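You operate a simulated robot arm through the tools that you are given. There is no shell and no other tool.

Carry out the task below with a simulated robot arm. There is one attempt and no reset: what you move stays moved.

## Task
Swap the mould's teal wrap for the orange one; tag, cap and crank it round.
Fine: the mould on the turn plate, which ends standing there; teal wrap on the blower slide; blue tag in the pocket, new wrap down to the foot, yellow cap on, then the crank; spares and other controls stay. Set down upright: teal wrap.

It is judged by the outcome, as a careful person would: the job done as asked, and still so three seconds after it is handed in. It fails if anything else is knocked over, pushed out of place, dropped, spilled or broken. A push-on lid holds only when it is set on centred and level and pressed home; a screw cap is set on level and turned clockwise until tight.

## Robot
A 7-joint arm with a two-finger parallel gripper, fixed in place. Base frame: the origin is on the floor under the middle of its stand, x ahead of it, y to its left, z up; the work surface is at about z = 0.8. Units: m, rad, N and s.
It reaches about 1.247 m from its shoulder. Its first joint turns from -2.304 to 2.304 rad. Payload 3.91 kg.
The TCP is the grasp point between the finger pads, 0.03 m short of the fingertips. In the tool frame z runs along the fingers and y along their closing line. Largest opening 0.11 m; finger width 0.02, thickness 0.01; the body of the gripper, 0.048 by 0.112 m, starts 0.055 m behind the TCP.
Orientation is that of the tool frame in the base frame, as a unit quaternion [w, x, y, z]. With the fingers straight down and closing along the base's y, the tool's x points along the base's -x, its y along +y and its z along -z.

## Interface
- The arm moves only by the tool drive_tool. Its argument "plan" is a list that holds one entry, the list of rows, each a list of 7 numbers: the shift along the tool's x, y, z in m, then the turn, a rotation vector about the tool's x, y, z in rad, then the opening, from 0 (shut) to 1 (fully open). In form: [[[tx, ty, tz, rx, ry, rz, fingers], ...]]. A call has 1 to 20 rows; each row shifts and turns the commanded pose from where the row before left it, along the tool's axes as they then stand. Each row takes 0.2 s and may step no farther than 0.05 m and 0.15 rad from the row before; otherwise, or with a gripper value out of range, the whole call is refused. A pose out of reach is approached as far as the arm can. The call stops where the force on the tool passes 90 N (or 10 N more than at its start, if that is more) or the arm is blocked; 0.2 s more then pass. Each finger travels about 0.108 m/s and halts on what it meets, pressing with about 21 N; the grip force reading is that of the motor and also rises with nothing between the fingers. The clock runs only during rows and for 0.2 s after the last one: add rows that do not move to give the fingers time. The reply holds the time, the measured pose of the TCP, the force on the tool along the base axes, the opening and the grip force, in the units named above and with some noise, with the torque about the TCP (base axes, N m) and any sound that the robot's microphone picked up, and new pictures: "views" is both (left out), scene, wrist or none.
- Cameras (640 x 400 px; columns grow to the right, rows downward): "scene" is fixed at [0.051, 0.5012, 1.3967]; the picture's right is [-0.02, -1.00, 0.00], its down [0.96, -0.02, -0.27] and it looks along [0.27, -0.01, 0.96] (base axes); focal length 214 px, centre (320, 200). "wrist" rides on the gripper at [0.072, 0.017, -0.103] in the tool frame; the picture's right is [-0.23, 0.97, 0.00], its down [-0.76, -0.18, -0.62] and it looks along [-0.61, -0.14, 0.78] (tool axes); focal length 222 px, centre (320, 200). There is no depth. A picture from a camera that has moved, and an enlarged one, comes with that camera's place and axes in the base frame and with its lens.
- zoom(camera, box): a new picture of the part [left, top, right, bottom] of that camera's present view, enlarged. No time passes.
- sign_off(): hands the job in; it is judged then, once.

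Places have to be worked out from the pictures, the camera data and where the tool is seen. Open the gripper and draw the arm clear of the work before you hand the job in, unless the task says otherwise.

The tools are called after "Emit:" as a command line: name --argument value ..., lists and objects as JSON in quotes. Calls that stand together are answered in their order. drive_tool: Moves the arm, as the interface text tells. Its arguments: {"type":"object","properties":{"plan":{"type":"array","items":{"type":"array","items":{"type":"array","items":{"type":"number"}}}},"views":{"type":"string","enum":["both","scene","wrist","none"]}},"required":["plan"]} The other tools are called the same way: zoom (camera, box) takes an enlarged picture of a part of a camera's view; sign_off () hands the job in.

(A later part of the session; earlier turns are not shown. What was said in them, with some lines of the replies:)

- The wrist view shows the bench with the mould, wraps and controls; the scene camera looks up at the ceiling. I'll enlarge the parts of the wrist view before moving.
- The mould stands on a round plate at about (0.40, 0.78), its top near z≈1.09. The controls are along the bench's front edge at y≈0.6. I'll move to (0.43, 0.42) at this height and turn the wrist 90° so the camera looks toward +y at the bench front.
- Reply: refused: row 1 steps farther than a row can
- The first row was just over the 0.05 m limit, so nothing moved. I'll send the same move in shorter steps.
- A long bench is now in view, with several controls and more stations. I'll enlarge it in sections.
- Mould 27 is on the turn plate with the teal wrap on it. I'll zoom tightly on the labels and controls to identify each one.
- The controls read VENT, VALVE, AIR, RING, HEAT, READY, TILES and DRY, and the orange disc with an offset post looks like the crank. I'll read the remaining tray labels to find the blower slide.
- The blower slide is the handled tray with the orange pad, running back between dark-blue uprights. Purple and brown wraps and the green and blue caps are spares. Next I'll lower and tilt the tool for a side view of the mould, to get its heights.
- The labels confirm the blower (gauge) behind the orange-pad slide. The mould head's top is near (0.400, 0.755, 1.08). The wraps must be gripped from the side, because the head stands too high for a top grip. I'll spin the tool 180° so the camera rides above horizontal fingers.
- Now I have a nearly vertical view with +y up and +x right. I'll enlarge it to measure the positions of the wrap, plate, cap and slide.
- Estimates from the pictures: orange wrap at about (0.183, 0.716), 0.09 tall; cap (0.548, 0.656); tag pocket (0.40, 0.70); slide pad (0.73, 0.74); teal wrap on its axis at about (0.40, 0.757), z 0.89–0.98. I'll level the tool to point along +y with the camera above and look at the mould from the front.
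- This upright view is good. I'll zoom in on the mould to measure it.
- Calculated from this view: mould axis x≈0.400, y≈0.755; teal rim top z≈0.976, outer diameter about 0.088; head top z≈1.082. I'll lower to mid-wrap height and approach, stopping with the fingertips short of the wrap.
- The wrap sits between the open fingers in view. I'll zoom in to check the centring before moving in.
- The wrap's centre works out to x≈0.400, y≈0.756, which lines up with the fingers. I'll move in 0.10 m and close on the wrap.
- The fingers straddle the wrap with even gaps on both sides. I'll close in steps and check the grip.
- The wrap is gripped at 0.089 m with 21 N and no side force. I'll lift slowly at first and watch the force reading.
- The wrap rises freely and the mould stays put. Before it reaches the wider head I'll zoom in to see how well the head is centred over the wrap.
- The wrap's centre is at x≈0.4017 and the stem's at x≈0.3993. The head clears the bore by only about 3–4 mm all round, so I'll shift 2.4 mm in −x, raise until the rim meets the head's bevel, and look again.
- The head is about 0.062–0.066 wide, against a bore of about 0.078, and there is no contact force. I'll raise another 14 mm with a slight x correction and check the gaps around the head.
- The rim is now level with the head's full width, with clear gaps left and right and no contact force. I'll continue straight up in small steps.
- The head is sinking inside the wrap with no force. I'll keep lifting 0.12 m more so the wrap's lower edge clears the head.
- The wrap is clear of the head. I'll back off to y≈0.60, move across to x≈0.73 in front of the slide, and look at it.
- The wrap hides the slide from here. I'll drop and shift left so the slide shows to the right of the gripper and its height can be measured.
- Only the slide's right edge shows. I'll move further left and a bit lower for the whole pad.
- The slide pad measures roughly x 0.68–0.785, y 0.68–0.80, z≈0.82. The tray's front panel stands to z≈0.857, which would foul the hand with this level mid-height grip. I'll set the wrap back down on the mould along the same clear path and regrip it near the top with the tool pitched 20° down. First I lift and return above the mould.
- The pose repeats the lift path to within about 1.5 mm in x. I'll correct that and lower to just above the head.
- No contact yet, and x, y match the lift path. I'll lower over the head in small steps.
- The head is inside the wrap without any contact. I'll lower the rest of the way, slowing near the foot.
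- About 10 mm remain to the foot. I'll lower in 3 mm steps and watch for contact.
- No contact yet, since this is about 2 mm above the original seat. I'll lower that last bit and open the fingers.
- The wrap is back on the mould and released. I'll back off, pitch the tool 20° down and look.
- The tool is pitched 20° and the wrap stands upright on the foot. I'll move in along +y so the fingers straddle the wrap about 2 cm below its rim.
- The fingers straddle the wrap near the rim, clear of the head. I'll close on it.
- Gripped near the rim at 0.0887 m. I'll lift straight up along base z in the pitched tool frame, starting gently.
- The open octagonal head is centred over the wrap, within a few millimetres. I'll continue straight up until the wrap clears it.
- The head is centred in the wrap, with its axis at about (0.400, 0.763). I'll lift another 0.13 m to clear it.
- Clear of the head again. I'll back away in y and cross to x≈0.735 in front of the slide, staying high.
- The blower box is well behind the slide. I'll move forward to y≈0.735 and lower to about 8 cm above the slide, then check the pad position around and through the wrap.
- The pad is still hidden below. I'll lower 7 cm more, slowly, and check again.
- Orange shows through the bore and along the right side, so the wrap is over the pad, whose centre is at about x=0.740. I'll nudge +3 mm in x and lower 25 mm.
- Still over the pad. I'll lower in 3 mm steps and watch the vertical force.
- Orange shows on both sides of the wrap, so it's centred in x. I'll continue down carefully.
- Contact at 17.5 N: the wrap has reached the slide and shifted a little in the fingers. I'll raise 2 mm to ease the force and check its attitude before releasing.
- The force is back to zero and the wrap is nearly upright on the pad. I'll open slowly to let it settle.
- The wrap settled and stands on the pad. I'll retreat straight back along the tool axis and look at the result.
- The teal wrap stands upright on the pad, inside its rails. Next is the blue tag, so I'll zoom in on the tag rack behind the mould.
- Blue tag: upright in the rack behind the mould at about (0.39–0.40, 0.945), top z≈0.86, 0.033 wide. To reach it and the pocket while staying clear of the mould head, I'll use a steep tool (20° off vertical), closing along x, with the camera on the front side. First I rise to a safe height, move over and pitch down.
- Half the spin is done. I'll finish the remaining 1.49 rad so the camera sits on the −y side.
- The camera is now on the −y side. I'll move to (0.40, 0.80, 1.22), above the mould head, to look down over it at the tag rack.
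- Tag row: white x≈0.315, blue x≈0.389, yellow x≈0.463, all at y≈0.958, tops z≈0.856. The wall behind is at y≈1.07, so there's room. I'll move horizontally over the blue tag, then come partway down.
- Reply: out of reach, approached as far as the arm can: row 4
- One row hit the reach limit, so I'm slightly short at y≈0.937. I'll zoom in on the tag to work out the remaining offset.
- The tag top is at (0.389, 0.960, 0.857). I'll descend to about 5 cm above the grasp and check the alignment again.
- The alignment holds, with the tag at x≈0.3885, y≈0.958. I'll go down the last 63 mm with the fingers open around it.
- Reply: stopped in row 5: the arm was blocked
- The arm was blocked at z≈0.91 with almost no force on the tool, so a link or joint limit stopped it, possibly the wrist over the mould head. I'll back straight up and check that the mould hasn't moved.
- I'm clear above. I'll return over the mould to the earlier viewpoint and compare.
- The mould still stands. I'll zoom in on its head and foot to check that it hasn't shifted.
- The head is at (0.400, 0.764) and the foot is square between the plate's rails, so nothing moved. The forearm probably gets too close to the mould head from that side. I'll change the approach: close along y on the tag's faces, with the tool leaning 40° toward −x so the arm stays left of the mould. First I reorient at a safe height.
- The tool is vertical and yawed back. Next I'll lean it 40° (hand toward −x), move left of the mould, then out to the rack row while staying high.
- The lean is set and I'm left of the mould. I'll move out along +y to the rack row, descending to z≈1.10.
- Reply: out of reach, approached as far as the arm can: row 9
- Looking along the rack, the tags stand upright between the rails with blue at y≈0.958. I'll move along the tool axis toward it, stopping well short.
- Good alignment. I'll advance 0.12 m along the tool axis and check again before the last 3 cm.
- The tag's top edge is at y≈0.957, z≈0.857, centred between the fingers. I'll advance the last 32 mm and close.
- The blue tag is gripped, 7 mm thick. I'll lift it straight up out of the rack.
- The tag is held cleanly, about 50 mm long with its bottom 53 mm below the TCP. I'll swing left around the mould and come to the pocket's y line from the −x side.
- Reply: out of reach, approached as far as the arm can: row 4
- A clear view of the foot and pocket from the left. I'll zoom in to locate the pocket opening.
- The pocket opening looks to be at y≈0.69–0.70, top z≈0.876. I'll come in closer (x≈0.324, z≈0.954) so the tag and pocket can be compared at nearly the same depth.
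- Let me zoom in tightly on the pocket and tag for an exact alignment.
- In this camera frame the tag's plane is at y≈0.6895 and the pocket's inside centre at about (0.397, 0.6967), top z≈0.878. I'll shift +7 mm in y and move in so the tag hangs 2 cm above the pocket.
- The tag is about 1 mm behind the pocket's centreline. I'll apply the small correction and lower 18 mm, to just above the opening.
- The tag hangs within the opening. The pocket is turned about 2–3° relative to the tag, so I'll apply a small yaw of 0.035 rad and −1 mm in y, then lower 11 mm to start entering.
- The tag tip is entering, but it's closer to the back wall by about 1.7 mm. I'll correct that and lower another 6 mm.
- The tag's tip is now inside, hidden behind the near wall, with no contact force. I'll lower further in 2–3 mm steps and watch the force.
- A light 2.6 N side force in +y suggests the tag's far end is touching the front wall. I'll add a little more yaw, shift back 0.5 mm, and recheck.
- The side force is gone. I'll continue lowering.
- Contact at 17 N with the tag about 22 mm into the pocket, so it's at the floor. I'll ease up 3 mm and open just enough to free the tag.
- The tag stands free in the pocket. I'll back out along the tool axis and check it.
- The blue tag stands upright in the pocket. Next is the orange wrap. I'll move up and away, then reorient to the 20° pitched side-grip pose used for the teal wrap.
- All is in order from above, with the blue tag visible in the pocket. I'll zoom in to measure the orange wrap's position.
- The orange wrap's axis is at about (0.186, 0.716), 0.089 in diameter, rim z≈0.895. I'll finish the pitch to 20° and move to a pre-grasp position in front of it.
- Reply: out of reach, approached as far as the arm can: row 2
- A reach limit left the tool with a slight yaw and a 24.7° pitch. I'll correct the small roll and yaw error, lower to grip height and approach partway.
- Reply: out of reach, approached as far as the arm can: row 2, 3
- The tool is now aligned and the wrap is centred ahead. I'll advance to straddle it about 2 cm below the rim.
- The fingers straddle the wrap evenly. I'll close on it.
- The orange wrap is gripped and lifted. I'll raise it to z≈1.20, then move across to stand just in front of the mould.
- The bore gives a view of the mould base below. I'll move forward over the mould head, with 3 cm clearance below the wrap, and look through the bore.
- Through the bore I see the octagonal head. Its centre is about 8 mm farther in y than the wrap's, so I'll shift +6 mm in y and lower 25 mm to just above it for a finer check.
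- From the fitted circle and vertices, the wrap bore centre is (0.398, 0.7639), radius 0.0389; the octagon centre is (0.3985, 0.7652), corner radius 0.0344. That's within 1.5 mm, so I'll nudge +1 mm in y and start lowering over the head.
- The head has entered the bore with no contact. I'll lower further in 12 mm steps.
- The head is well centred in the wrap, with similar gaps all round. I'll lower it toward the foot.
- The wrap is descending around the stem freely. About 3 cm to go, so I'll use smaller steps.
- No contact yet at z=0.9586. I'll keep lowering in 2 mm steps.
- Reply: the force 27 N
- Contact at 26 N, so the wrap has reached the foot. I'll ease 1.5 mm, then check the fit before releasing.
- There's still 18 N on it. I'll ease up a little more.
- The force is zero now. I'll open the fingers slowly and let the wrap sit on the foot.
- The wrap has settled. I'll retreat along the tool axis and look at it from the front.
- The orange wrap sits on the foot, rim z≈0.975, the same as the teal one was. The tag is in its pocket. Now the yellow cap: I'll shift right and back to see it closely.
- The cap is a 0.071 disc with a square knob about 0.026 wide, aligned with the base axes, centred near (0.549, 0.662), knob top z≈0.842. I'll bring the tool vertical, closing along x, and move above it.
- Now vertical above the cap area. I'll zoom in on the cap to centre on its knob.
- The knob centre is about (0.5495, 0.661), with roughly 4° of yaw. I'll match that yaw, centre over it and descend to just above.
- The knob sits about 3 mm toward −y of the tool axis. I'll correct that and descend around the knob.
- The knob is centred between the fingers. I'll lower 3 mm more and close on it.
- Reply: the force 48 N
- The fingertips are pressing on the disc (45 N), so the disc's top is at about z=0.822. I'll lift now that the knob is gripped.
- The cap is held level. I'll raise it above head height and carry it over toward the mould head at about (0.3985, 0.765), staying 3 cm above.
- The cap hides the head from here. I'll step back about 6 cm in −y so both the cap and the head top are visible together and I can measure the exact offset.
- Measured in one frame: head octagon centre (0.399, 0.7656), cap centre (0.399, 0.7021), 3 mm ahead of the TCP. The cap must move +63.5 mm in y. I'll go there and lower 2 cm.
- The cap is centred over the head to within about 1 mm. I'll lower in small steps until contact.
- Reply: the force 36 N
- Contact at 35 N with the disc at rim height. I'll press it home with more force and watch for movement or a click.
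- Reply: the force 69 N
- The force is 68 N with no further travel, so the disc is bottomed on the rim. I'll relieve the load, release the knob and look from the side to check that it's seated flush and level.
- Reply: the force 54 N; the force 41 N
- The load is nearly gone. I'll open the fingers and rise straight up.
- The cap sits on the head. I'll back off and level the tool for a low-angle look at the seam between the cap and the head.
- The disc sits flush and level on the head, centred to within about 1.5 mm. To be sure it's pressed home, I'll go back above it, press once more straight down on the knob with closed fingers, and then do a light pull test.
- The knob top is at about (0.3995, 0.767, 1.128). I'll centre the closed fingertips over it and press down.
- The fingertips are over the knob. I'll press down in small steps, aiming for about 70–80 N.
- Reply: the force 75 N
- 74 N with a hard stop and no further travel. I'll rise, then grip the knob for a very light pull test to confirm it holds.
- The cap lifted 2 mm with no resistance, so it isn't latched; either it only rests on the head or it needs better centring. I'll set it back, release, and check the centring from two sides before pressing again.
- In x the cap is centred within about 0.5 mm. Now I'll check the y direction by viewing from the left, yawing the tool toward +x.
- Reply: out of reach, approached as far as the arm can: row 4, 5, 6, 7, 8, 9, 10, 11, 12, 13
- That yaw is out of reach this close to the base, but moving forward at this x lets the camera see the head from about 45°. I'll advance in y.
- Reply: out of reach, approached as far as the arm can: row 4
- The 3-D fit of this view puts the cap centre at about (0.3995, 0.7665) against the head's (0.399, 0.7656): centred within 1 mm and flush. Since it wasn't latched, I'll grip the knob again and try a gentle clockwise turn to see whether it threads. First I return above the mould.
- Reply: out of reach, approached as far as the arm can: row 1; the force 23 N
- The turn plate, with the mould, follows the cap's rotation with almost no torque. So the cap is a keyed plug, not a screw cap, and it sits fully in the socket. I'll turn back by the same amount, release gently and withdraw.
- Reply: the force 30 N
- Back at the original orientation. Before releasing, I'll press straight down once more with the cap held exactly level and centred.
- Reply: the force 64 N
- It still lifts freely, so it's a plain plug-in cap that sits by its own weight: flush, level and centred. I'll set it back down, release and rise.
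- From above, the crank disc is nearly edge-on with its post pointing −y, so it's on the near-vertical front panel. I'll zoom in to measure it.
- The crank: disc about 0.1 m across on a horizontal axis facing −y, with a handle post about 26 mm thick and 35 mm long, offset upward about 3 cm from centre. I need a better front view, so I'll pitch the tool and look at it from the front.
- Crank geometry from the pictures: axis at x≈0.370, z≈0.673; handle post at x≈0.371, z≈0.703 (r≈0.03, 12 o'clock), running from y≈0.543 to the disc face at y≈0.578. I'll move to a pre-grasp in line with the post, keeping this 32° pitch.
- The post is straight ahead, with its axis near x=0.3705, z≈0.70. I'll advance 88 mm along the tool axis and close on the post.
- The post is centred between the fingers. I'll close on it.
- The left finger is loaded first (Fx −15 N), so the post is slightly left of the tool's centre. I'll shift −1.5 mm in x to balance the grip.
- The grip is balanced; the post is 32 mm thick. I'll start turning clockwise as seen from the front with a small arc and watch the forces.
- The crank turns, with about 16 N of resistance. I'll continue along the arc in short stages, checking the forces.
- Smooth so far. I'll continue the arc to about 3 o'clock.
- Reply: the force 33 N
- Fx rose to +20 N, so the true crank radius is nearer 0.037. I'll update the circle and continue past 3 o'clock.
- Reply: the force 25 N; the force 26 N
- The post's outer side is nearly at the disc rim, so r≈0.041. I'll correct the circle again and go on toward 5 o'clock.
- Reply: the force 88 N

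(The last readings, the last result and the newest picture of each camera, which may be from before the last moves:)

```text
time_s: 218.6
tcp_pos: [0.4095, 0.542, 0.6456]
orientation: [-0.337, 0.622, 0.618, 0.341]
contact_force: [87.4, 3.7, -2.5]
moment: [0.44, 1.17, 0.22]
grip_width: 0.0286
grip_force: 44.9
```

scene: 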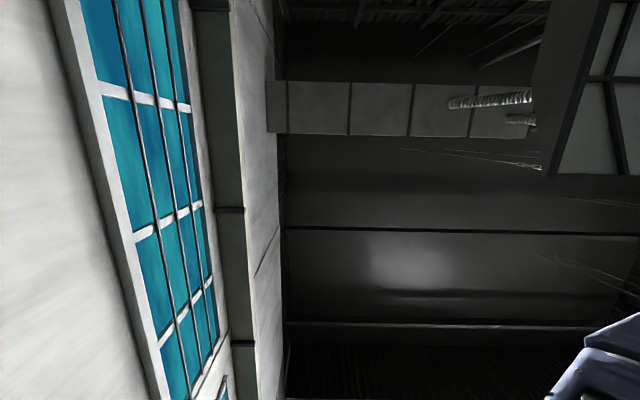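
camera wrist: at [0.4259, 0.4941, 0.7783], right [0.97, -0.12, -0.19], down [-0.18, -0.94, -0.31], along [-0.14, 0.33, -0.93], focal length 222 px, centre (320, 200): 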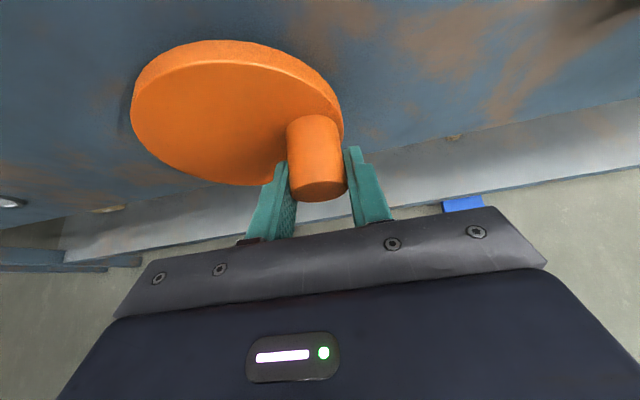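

Fx jumped to 87 N; the fingers may be slipping along the post instead of turning it. I'll ease back in x right away and look.

Emit:
drive_tool --plan '[[[0, 0.005, 0, 0, 0, 0, 0.2], [0, 0.004, 0, 0, 0, 0, 0.2], [0, 0, 0, 0, 0, 0, 0.2]]]' --views "wrist"

Emit:
zoom --camera "wrist" --box '[130, 20, 430, 230]'

```text
time_s: 219.4
tcp_pos: [0.4106, 0.5423, 0.6456]
orientation: [-0.34, 0.621, 0.621, 0.337]
contact_force: [14.8, -16.9, -2.9]
moment: [0.25, 0.25, -0.02]
grip_width: 0.0285
grip_force: 45.0
camera wrist: at [0.4265, 0.4939, 0.7612], right [0.97, -0.12, -0.2], down [-0.17, -0.94, -0.3], along [-0.15, 0.33, -0.93], focal length 222 px, centre (320, 200)
```

wrist: 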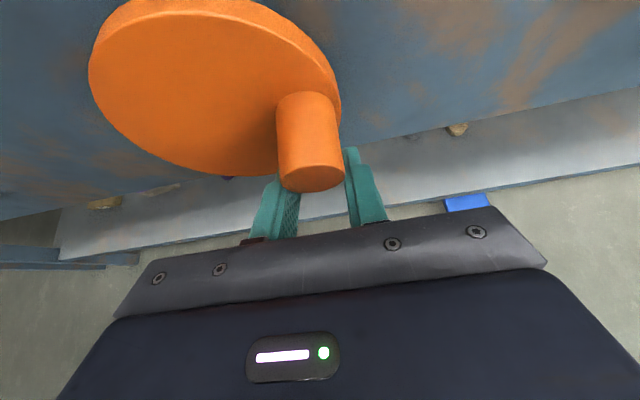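

```text
1.90 times, centred on (280, 125) of wrist
camera zoom: at [0.4265, 0.4939, 0.7612], right [0.97, -0.12, -0.2], down [-0.17, -0.94, -0.3], along [-0.15, 0.33, -0.93], focal length 423 px, centre (396, 343)
```

zoom: 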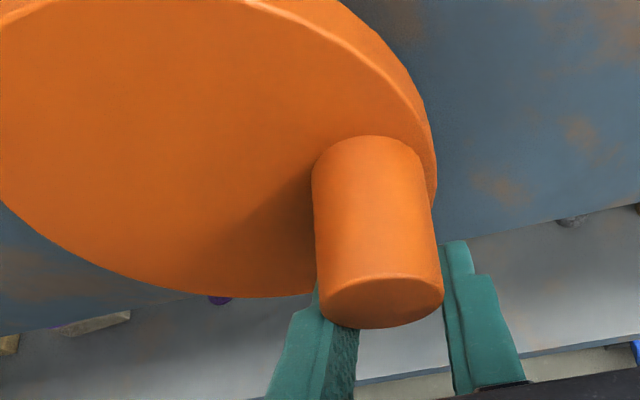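

The post is now at about 3 o'clock and the fingers slid below it, because the pads can't push well in z there. I'll open, back off along the tool axis, and check the crank and turn plate.

Emit:
drive_tool --plan '[[[0, 0, 0, 0, 0, 0, 0.4], [0, 0, 0, 0, 0, 0, 0.5], [0, 0, -0.03, 0, 0, 0, 0.5], [0, 0, -0.04, 0, 0, 0, 0.5], [0, 0, -0.05, 0, 0, 0, 0.5], [0.042, 0, -0.02, 0, 0, 0, 0.5], [0.042, 0, -0.02, 0, 0, 0, 0.5], [0.042, 0, -0.02, 0, 0, 0, 0.5], [0.042, 0, -0.02, 0, 0, 0, 0.5], [0.042, 0, -0.02, 0, 0, 0, 0.5], [0, 0, 0, 0, 0, 0, 0.5]]]' --views "wrist"

Emit:
zoom --camera "wrist" --box '[200, 0, 440, 210]'

```text
time_s: 221.8
tcp_pos: [0.4109, 0.4722, 0.9411]
orientation: [-0.34, 0.62, 0.62, 0.339]
contact_force: [0.3, 0.4, 0.0]
moment: [0.0, 0.01, 0.03]
grip_width: 0.0549
grip_force: 0.1
camera wrist: at [0.4277, 0.4226, 1.0565], right [0.97, -0.12, -0.19], down [-0.18, -0.94, -0.31], along [-0.14, 0.33, -0.93], focal length 222 px, centre (320, 200)
```

wrist: 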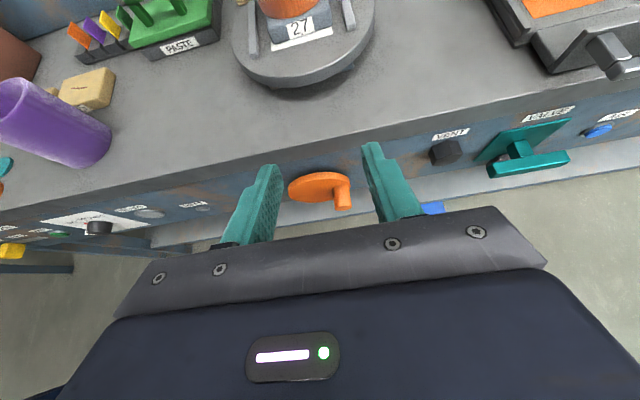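

```text
1.90 times, centred on (320, 105) of wrist
camera zoom: at [0.4277, 0.4226, 1.0565], right [0.97, -0.12, -0.19], down [-0.18, -0.94, -0.31], along [-0.14, 0.33, -0.93], focal length 423 px, centre (320, 381)
```

zoom: 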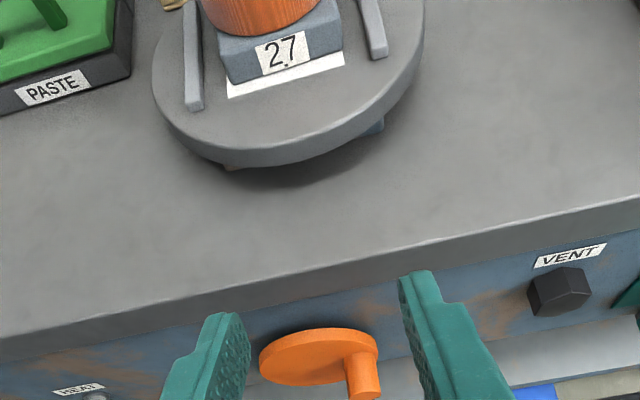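

The turn plate has swung round: the foot's back side now faces front, square to the bench (180°), while the crank handle went to 3 o'clock. To check whether that's the end of its travel, I'll close the fingers and press lightly down on the handle from above.

Emit:
drive_tool --plan '[[[-0.0233, -0.0003, 0.0309, 0, 0, 0, 0.0], [-0.0233, -0.0003, 0.0309, 0, 0, 0, 0.0], [-0.0233, -0.0003, 0.0309, 0, 0, 0, 0.0], [-0.0233, -0.0003, 0.0309, 0, 0, 0, 0.0], [-0.0233, -0.0002, 0.0309, 0, 0, 0, 0.0], [0, 0, 0, 0, 0, 0, 0.0]]]' --views "wrist"

Emit:
zoom --camera "wrist" --box '[180, 40, 430, 230]'

```text
time_s: 223.2
tcp_pos: [0.4093, 0.5408, 0.7581]
orientation: [-0.34, 0.62, 0.62, 0.339]
contact_force: [-0.4, 0.3, 0.0]
moment: [0.01, -0.01, 0.03]
grip_width: 0.0
grip_force: 20.8
camera wrist: at [0.4263, 0.4902, 0.8748], right [0.97, -0.12, -0.19], down [-0.18, -0.94, -0.31], along [-0.14, 0.33, -0.93], focal length 222 px, centre (320, 200)
```

wrist: 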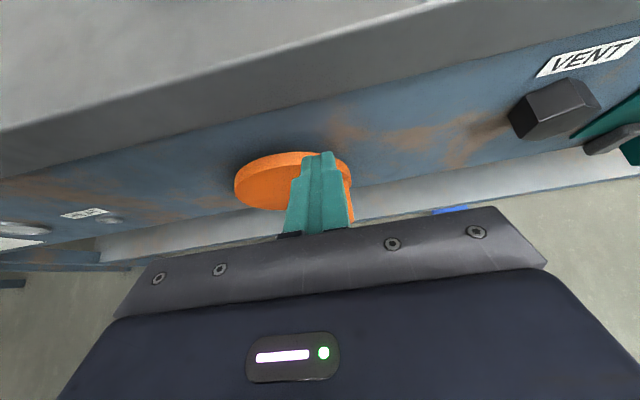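

```text
2.11 times, centred on (305, 135) of wrist
camera zoom: at [0.4263, 0.4902, 0.8748], right [0.97, -0.12, -0.19], down [-0.18, -0.94, -0.31], along [-0.14, 0.33, -0.93], focal length 468 px, centre (352, 337)
```

zoom: 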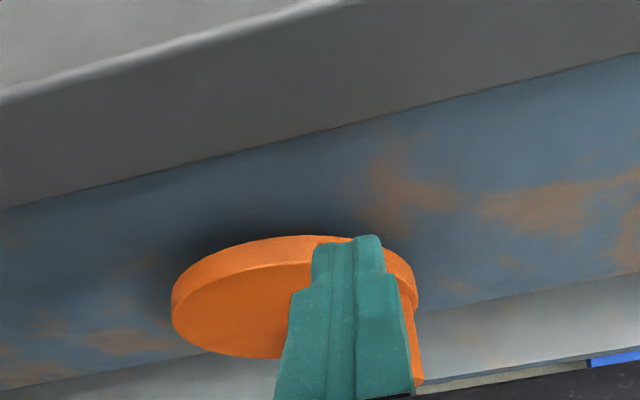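

Emit:
drive_tool --plan '[[[-0.0126, 0, 0.0081, 0, 0, 0, 0.0], [-0.0126, 0, 0.0081, 0, 0, 0, 0.0], [-0.0084, 0, 0.0054, 0, 0, 0, 0.0], [0, 0, 0, 0, 0, 0, 0.0]]]' --views "none"

Emit:
drive_tool --plan '[[[-0.0025, 0, 0.0016, 0, 0, 0, 0.0], [-0.0025, 0, 0.0016, 0, 0, 0, 0.0], [0, 0, 0, 0, 0, 0, 0.0]]]' --views "none"

```text
time_s: 224.2
tcp_pos: [0.4113, 0.539, 0.7211]
orientation: [-0.34, 0.62, 0.621, 0.338]
contact_force: [0.1, -0.9, 0.3]
moment: [0.02, 0.03, 0.01]
grip_width: 0.0001
grip_force: 21.1
```

```text
time_s: 225.0
tcp_pos: [0.411, 0.5391, 0.7149]
orientation: [-0.34, 0.62, 0.621, 0.338]
contact_force: [-0.3, 0.9, -0.1]
moment: [0.0, -0.03, -0.01]
grip_width: 0.0003
grip_force: 21.3
```

Emit:
drive_tool --plan '[[[-0.0025, 0, 0.0016, 0, 0, 0, 0.0], [-0.0025, 0, 0.0016, 0, 0, 0, 0.0], [0, 0, 0, 0, 0, 0, 0.0]]]' --views "none"

Emit:
drive_tool --plan '[[[-0.0017, 0, 0.0011, 0, 0, 0, 0.0], [-0.0017, 0, 0.0011, 0, 0, 0, 0.0], [0, 0, 0, 0, 0, 0, 0.0]]]' --views "none"

```text
time_s: 225.8
tcp_pos: [0.4096, 0.5386, 0.7085]
orientation: [-0.341, 0.62, 0.621, 0.339]
contact_force: [-0.9, -0.1, -0.5]
moment: [0.03, -0.01, -0.01]
grip_width: 0.0
grip_force: 20.8
```

```text
time_s: 226.6
tcp_pos: [0.4106, 0.5377, 0.7055]
orientation: [-0.34, 0.62, 0.619, 0.341]
contact_force: [-0.3, -7.3, 23.8]
moment: [0.32, 0.04, -0.06]
grip_width: 0.0
grip_force: 21.0
```

Contact at 24 N without movement. I'll press a little further to see whether it yields.

Emit:
drive_tool --plan '[[[-0.0013, 0, 0.0008, 0, 0, 0, 0.0], [0, 0, 0, 0, 0, 0, 0.0]]]' --views "none"

```text
time_s: 227.2
tcp_pos: [0.4106, 0.5399, 0.7056]
orientation: [-0.341, 0.619, 0.62, 0.341]
contact_force: [5.3, -15.6, 57.5]
moment: [0.73, -0.12, 0.14]
grip_width: 0.0
grip_force: 20.5
```

It's a firm end stop (57 N, no movement), so the crank is fully round and the plate has turned its half turn. I'll lift off and withdraw, then inspect everything.

Emit:
drive_tool --plan '[[[0.0084, 0, -0.0054, 0, 0, 0, 0.0], [0.0253, 0, -0.0161, 0, 0, 0, 0.0], [0, 0, -0.04, 0, 0, 0, 0.0], [0, 0, -0.04, 0, 0, 0, 0.2], [0.04, 0, -0.025, 0, 0, 0, 0.5], [0.04, 0, -0.025, 0, 0, 0, 0.5], [0.04, 0, -0.025, 0, 0, 0, 0.5], [0.04, 0, -0.025, 0, 0, 0, 0.5], [0.04, 0, -0.025, 0, 0, 0, 0.5], [0.04, 0, -0.025, 0, 0, 0, 0.5], [0.04, 0, -0.025, 0, 0, 0, 0.5], [0.04, 0, -0.025, 0, 0, 0, 0.5], [0, 0, 0, 0, 0, 0, 0.5]]]' --views "wrist"

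Emit:
zoom --camera "wrist" --box '[240, 0, 440, 200]'

```text
time_s: 230.0
tcp_pos: [0.4102, 0.4758, 1.1626]
orientation: [-0.34, 0.62, 0.621, 0.339]
contact_force: [0.8, 0.2, -0.4]
moment: [-0.01, 0.03, -0.01]
grip_width: 0.0549
grip_force: 0.0
camera wrist: at [0.4264, 0.4267, 1.2782], right [0.97, -0.12, -0.19], down [-0.18, -0.94, -0.31], along [-0.14, 0.33, -0.93], focal length 222 px, centre (320, 200)
```

wrist: 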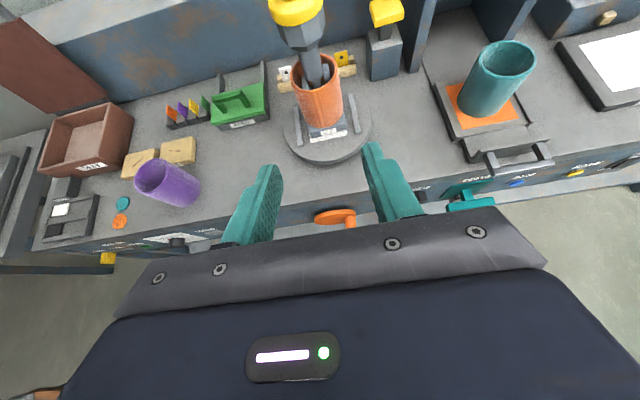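

```text
2.00 times, centred on (340, 100) of wrist
camera zoom: at [0.4264, 0.4267, 1.2782], right [0.97, -0.12, -0.19], down [-0.18, -0.94, -0.31], along [-0.14, 0.33, -0.93], focal length 444 px, centre (280, 400)
```

zoom: 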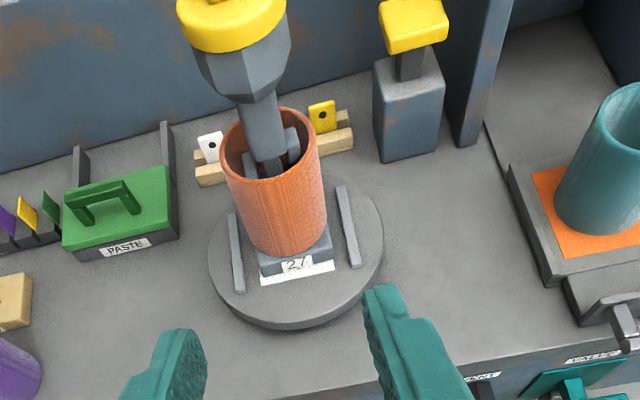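

The mould stands turned round on the plate, with the wrap seated and the cap on. I'll level the tool for a low view of the cap and overall state.

Emit:
drive_tool --plan '[[[0, 0, 0, 0, 0.15, 0, 0.5], [0, 0, 0, 0, 0.15, 0, 0.5], [0, 0, 0, 0, 0.15, 0, 0.5], [0, 0, 0, 0, 0.117, 0, 0.5], [-0.03, 0, 0, 0, 0, 0, 0.5], [-0.03, 0, 0, 0, 0, 0, 0.5], [0, 0, 0, 0, 0, 0, 0.5]]]' --views "wrist"

Emit:
zoom --camera "wrist" --box '[270, 30, 390, 140]'

Emit:
zoom --camera "wrist" --box '[80, 60, 640, 240]'

```text
time_s: 231.6
tcp_pos: [0.4116, 0.4744, 1.1026]
orientation: [-0.5, 0.5, 0.501, 0.499]
contact_force: [-0.4, 0.1, -1.2]
moment: [0.0, 0.03, 0.01]
grip_width: 0.0549
grip_force: 0.0
camera wrist: at [0.4274, 0.3705, 1.1742], right [0.97, 0.0, -0.23], down [-0.18, -0.62, -0.76], along [-0.14, 0.78, -0.61], focal length 222 px, centre (320, 200)
```

wrist: 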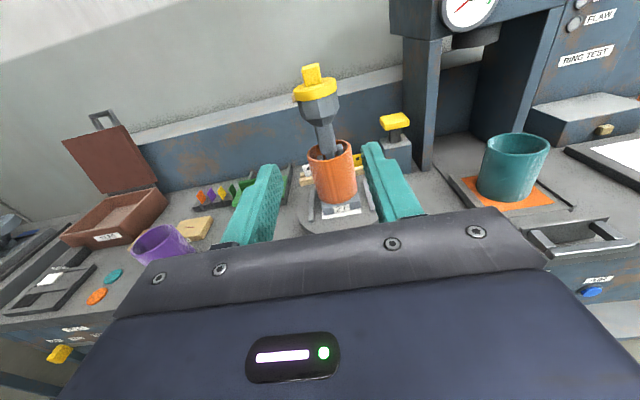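

```text
3.64 times, centred on (330, 85) of wrist
camera zoom: at [0.4274, 0.3705, 1.1742], right [0.97, 0.0, -0.23], down [-0.18, -0.62, -0.76], along [-0.14, 0.78, -0.61], focal length 808 px, centre (284, 618)
```

zoom: 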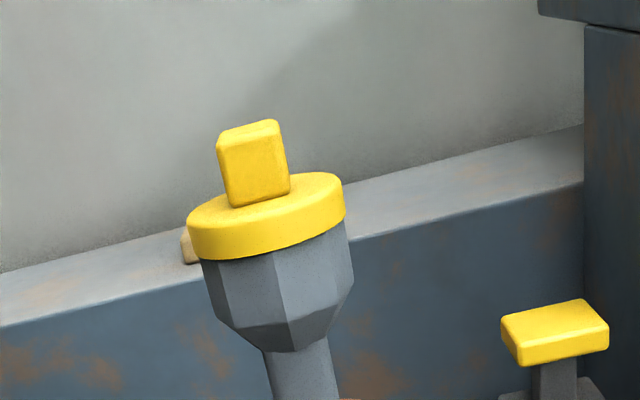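

```text
1.14 times, centred on (360, 150) of wrist
camera zoom: at [0.4274, 0.3705, 1.1742], right [0.97, 0.0, -0.23], down [-0.18, -0.62, -0.76], along [-0.14, 0.78, -0.61], focal length 254 px, centre (274, 257)
```

zoom: 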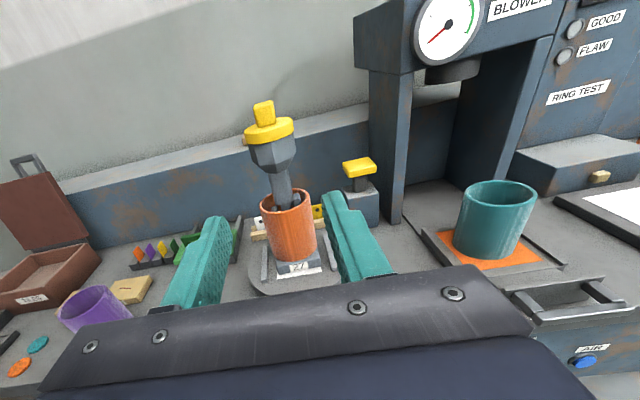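

The cap looks flush and level but now sits about 3 mm toward −x of centre; it may have slid as the plate turned. I'll zoom closer on the seam to measure that.

Emit:
zoom --camera "wrist" --box '[285, 70, 355, 130]'

Emit:
zoom --camera "wrist" --box '[270, 130, 390, 240]'

```text
6.67 times, centred on (320, 100) of wrist
camera zoom: at [0.4274, 0.3705, 1.1742], right [0.97, 0.0, -0.23], down [-0.18, -0.62, -0.76], along [-0.14, 0.78, -0.61], focal length 1481 px, centre (320, 867)
```

zoom: 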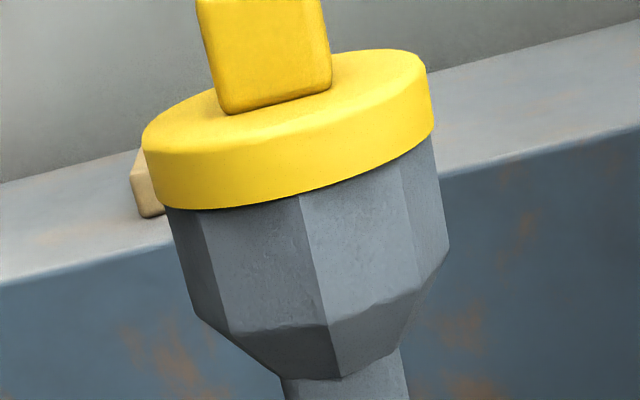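

```text
3.64 times, centred on (330, 185) of wrist
camera zoom: at [0.4274, 0.3705, 1.1742], right [0.97, 0.0, -0.23], down [-0.18, -0.62, -0.76], along [-0.14, 0.78, -0.61], focal length 808 px, centre (284, 254)
```

zoom: 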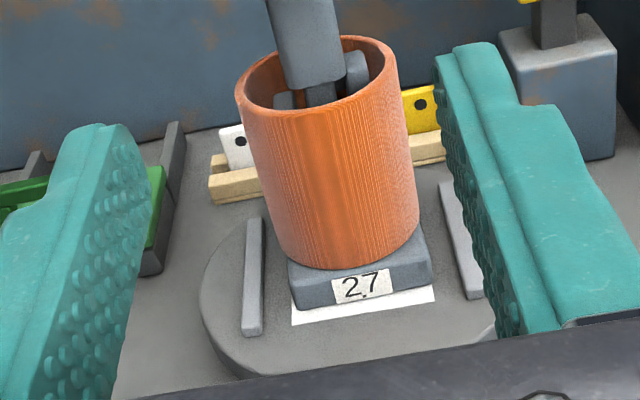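

At higher zoom the disc overhangs evenly (within about 0.5 mm), so the cap is still centred and flush after the turn. Now I'll check that the blue tag is still in its pocket, which faces the back, by looking from above and behind.

Emit:
drive_tool --plan '[[[0.045, 0, 0, 0, 0, 0, 0.5], [0.045, 0, 0, 0, 0, 0, 0.5], [0.045, 0, 0, 0, 0, 0, 0.5], [0.015, 0, 0, 0, 0, 0, 0.5], [0, 0, 0, 0, -0.15, 0, 0.5], [0, 0, 0, 0, -0.15, 0, 0.5], [0, 0, 0, 0, -0.15, 0, 0.5], [0, 0, 0, 0, -0.15, 0, 0.5], [0, 0, 0, 0, -0.15, 0, 0.5], [0, 0, 0, 0, -0.15, 0, 0.5], [0, 0, 0, 0, -0.15, 0, 0.5], [0, 0, 0, 0, -0.15, 0, 0.5], [0, 0, 0, 0, -0.15, 0, 0.5], [0, 0, 0, 0, -0.15, 0, 0.5], [0, 0, 0, 0, -0.0708, 0, 0.5]]]' --views "none"

Emit:
drive_tool --plan '[[[0.045, 0, 0, 0, 0, 0, 0.5], [0.045, 0, 0, 0, 0, 0, 0.5], [0.045, 0, 0, 0, 0, 0, 0.5], [0.045, 0, 0, 0, 0, 0, 0.5], [0.045, 0, 0, 0, 0, 0, 0.5], [0.045, 0, 0, 0, 0, 0, 0.5], [0.045, 0, 0, 0, 0, 0, 0.5], [0, 0, 0, 0, 0, 0, 0.5]]]' --views "wrist"

Emit:
zoom --camera "wrist" --box '[240, 0, 400, 130]'

```text
time_s: 234.8
tcp_pos: [0.4114, 0.4757, 1.2527]
orientation: [0.001, 0.707, 0.707, 0.0]
contact_force: [1.0, -0.9, 0.8]
moment: [0.01, 0.02, 0.0]
grip_width: 0.0552
grip_force: 0.1
```

```text
time_s: 236.6
tcp_pos: [0.4111, 0.7931, 1.2526]
orientation: [0.001, 0.706, 0.708, 0.0]
contact_force: [0.5, -0.2, 0.9]
moment: [-0.01, 0.03, -0.01]
grip_width: 0.0548
grip_force: 0.0
camera wrist: at [0.4271, 0.8643, 1.3556], right [0.97, -0.23, 0.0], down [-0.18, -0.76, 0.62], along [-0.14, -0.61, -0.78], focal length 222 px, centre (320, 200)
```

wrist: 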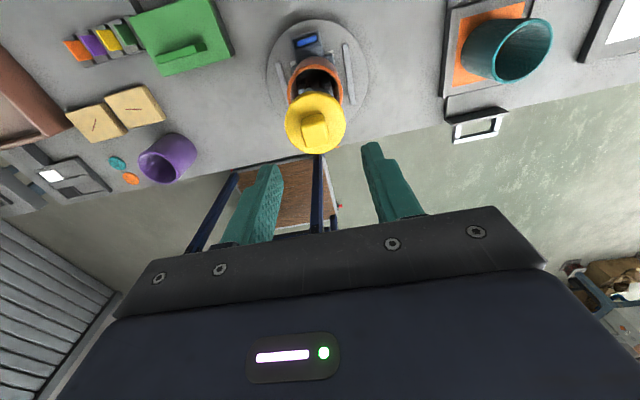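

```text
3.08 times, centred on (320, 65) of wrist
camera zoom: at [0.4271, 0.8643, 1.3556], right [0.97, -0.23, 0.0], down [-0.18, -0.76, 0.62], along [-0.14, -0.61, -0.78], focal length 684 px, centre (320, 615)
```

zoom: 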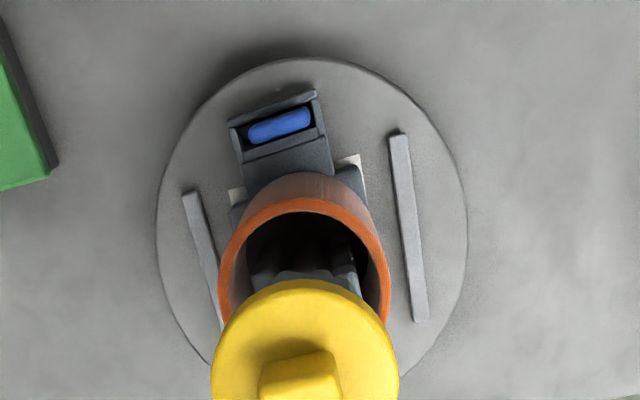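

The tag is still in the pocket, now at the back. My last re-seating of the cap was only a light set-down, so I'll press it home once more from above with closed fingers. First I locate the knob.

Emit:
zoom --camera "wrist" --box '[270, 80, 370, 160]'

```text
5.00 times, centred on (320, 120) of wrist
camera zoom: at [0.4271, 0.8643, 1.3556], right [0.97, -0.23, 0.0], down [-0.18, -0.76, 0.62], along [-0.14, -0.61, -0.78], focal length 1111 px, centre (320, 600)
```

zoom: 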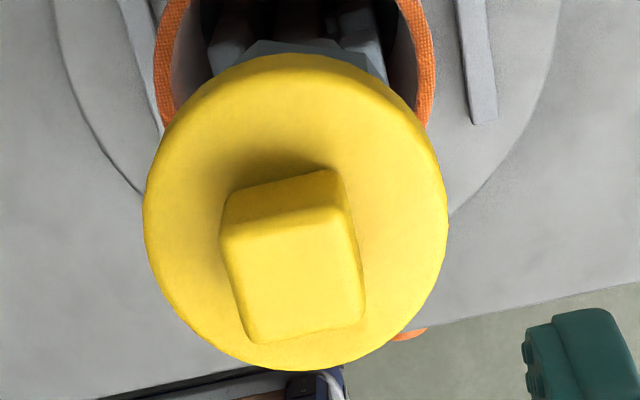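

The whole mould axis is now at y≈0.774, as expected after half a turn about the plate centre; it's still centred on its white mark. I'll centre closed fingers over the knob at (0.4007, 0.7738) and lower to just above it.

Emit:
drive_tool --plan '[[[-0.0185, -0.0094, 0, 0, 0, 0, 0.0], [0, 0, 0.03, 0, 0, 0, 0.0], [0, 0, 0.03, 0, 0, 0, 0.0], [0, 0, 0.025, 0, 0, 0, 0.0], [0, 0, 0, 0, 0, 0, 0.0]]]' --views "wrist"

Emit:
zoom --camera "wrist" --box '[240, 60, 400, 210]'

```text
time_s: 237.8
tcp_pos: [0.4032, 0.7724, 1.1678]
orientation: [0.0, 0.707, 0.708, 0.0]
contact_force: [1.0, -0.6, 0.6]
moment: [-0.01, -0.01, 0.01]
grip_width: 0.0
grip_force: 20.8
camera wrist: at [0.4191, 0.8439, 1.2701], right [0.97, -0.23, 0.0], down [-0.18, -0.76, 0.62], along [-0.14, -0.61, -0.78], focal length 222 px, centre (320, 200)
```

wrist: 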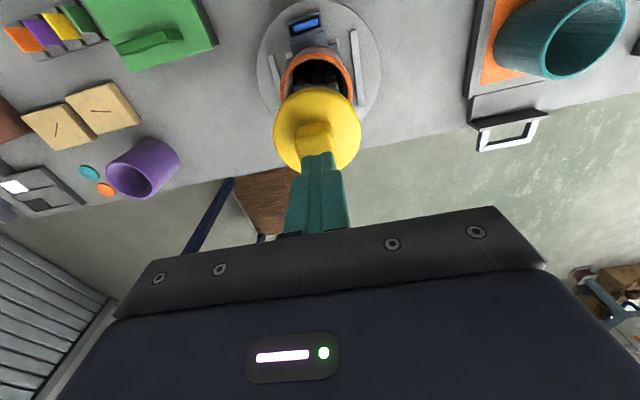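

```text
2.67 times, centred on (320, 135) of wrist
camera zoom: at [0.4191, 0.8439, 1.2701], right [0.97, -0.23, 0.0], down [-0.18, -0.76, 0.62], along [-0.14, -0.61, -0.78], focal length 592 px, centre (320, 373)
```

zoom: 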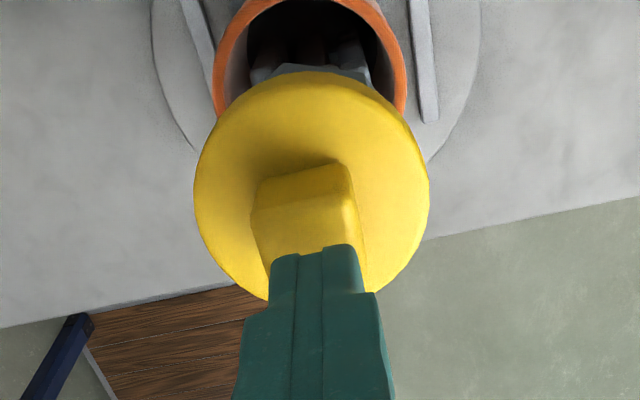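

Centred over the knob. I'll press down in small steps.

Emit:
drive_tool --plan '[[[0, 0, 0.004, 0, 0, 0, 0.0], [0, 0, 0.003, 0, 0, 0, 0.0], [0, 0, 0.003, 0, 0, 0, 0.0], [0, 0, 0, 0, 0, 0, 0.0]]]' --views "none"

Emit:
drive_tool --plan '[[[0, 0, 0.002, 0, 0, 0, 0.0], [0, 0, 0.0015, 0, 0, 0, 0.0], [0, 0, 0, 0, 0, 0, 0.0]]]' --views "none"

```text
time_s: 238.8
tcp_pos: [0.4023, 0.7723, 1.1589]
orientation: [0.0, 0.707, 0.707, 0.001]
contact_force: [-0.4, -0.3, 6.8]
moment: [-0.05, 0.04, -0.01]
grip_width: 0.0
grip_force: 21.2
```

```text
time_s: 239.6
tcp_pos: [0.4017, 0.7725, 1.157]
orientation: [0.0, 0.707, 0.707, 0.003]
contact_force: [6.0, -4.7, 42.4]
moment: [-0.2, -0.13, 0.0]
grip_width: 0.0001
grip_force: 20.7
```

Emit:
drive_tool --plan '[[[0, 0, 0.0015, 0, 0, 0, 0.0], [0, 0, 0.0015, 0, 0, 0, 0.0], [0, 0, 0, 0, 0, 0, 0.0], [0, 0, 0, 0, 0, 0, 0.0]]]' --views "none"

```text
time_s: 240.6
tcp_pos: [0.4025, 0.772, 1.1579]
orientation: [-0.002, 0.707, 0.707, 0.003]
contact_force: [10.0, 1.3, 71.0]
moment: [-0.16, -0.3, -0.07]
grip_width: 0.0002
grip_force: 21.4
```

71 N with a hard stop, so it's fully home. I'll rise straight up and draw the arm clear, with the gripper open.

Emit:
drive_tool --plan '[[[0, 0, -0.005, 0, 0, 0, 0.0], [0, 0, -0.03, 0, 0, 0, 0.0], [0, 0, -0.04, 0, 0, 0, 0.3], [0, 0, -0.04, 0, 0, 0, 0.5], [-0.045, 0, 0, 0, 0, 0, 0.8], [-0.045, 0, 0, 0, 0, 0, 1.0], [-0.045, 0, 0, 0, 0, 0, 1.0], [-0.045, 0, 0, 0, 0, 0, 1.0], [-0.045, 0, 0, 0, 0, 0, 1.0], [-0.045, 0, 0, 0, 0, 0, 1.0], [-0.045, 0, 0, 0, 0.15, 0, 1.0], [0, 0, 0, 0, 0.15, 0, 1.0], [0, 0, 0, 0, 0.15, 0, 1.0], [0, 0, 0, 0, 0.15, 0, 1.0], [0, 0, 0, 0, 0.15, 0, 1.0], [0, 0, 0, 0, 0.15, 0, 1.0], [0, 0, 0, 0, 0.15, 0, 1.0], [0, 0, 0, 0, 0, 0, 1.0]]]' --views "wrist"

Emit:
zoom --camera "wrist" --box '[180, 0, 560, 210]'

```text
time_s: 244.4
tcp_pos: [0.401, 0.4571, 1.2682]
orientation: [-0.354, 0.612, 0.612, 0.353]
contact_force: [-0.1, 0.4, -0.8]
moment: [0.02, 0.0, -0.02]
grip_width: 0.1099
grip_force: 0.1
camera wrist: at [0.4179, 0.4028, 1.3801], right [0.97, -0.11, -0.2], down [-0.18, -0.92, -0.35], along [-0.14, 0.38, -0.92], focal length 222 px, centre (320, 200)
```

wrist: 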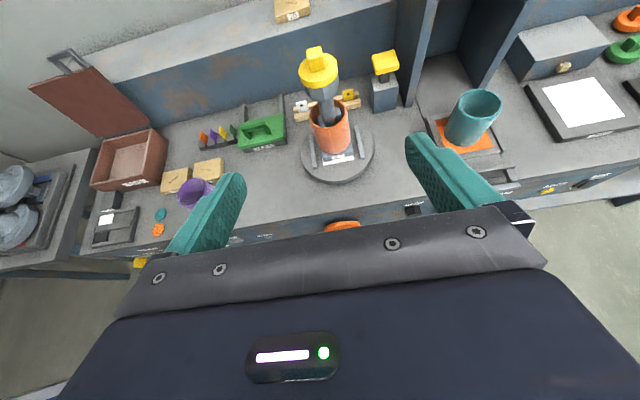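

```text
1.68 times, centred on (370, 105) of wrist
camera zoom: at [0.4179, 0.4028, 1.3801], right [0.97, -0.11, -0.2], down [-0.18, -0.92, -0.35], along [-0.14, 0.38, -0.92], focal length 374 px, centre (236, 360)
```

zoom: 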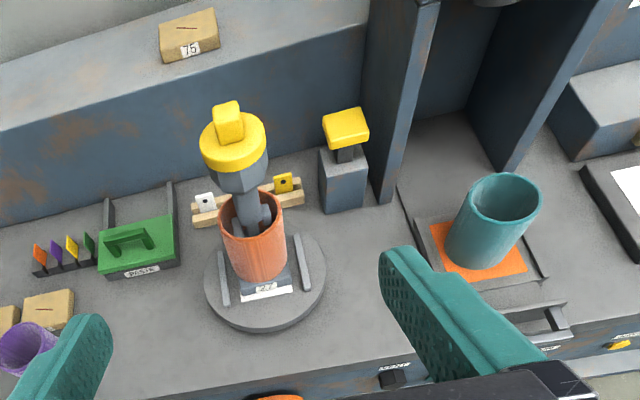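

Emit:
zoom --camera "wrist" --box '[290, 40, 380, 190]'

Emit:
zoom --camera "wrist" --box '[400, 80, 560, 210]'

```text
2.67 times, centred on (335, 115) of wrist
camera zoom: at [0.4179, 0.4028, 1.3801], right [0.97, -0.11, -0.2], down [-0.18, -0.92, -0.35], along [-0.14, 0.38, -0.92], focal length 592 px, centre (280, 427)
```

zoom: 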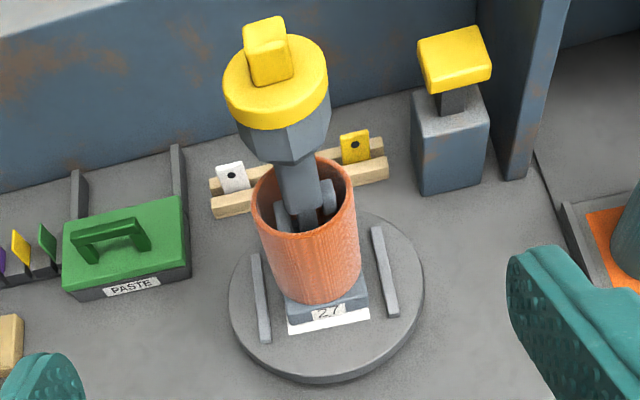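

```text
3.08 times, centred on (480, 145) of wrist
camera zoom: at [0.4179, 0.4028, 1.3801], right [0.97, -0.11, -0.2], down [-0.18, -0.92, -0.35], along [-0.14, 0.38, -0.92], focal length 684 px, centre (-172, 369)
```

zoom: 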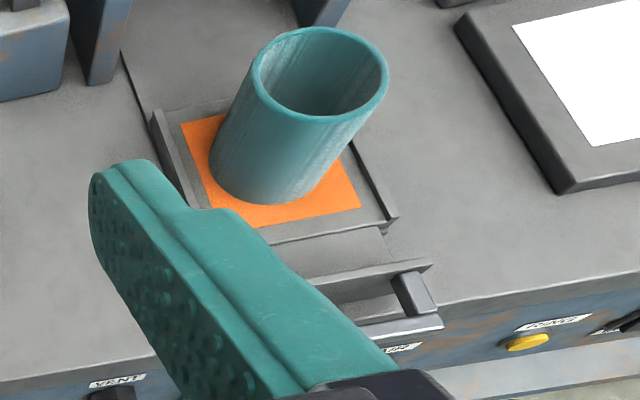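

The final view shows everything in place:
- **Teal wrap:** upright on the blower slide.
- **Mould:** standing on the turn plate, turned half round, with the crank against its stop.
- **Orange wrap:** down on the foot.
- **Blue tag:** in the pocket.
- **Yellow cap:** flush, level and pressed down.

The spares and other controls look untouched. The gripper is open and clear, so I'm handing the job in.

Emit:
sign_off

```text
The job is handed in.
```

I've handed in the job with every step done, but the yellow cap isn't latched. I haven't seen a verdict.

- **Teal wrap:** upright on the orange pad of the blower slide.
- **Blue tag:** in the mould's pocket; I checked it was still there after the turn.
- **Orange wrap:** down on the mould's foot, with its rim at about the height the teal one had.
- **Yellow cap:** flush, level and centred to about a millimetre. I pressed it down several times at 64–74 N, but it never clicked. It lifted freely in both pull tests, so it may only be resting on the head. A gentle clockwise turn just rotated the plate with it, so it doesn't screw on. I pressed it once more after cranking.
- **Crank:** turned clockwise a quarter turn to a firm stop. That swung the turn plate half round, with the mould still standing squarely on its mark. I took the stop as "cranked round".

**Contacts along the way:** my first reach for the tag was stopped when the arm was blocked near the mould, but the mould showed no sign of having moved. I also set the teal wrap back on the mould once to get a better grip on it. In the final pictures nothing else looks moved or knocked over.
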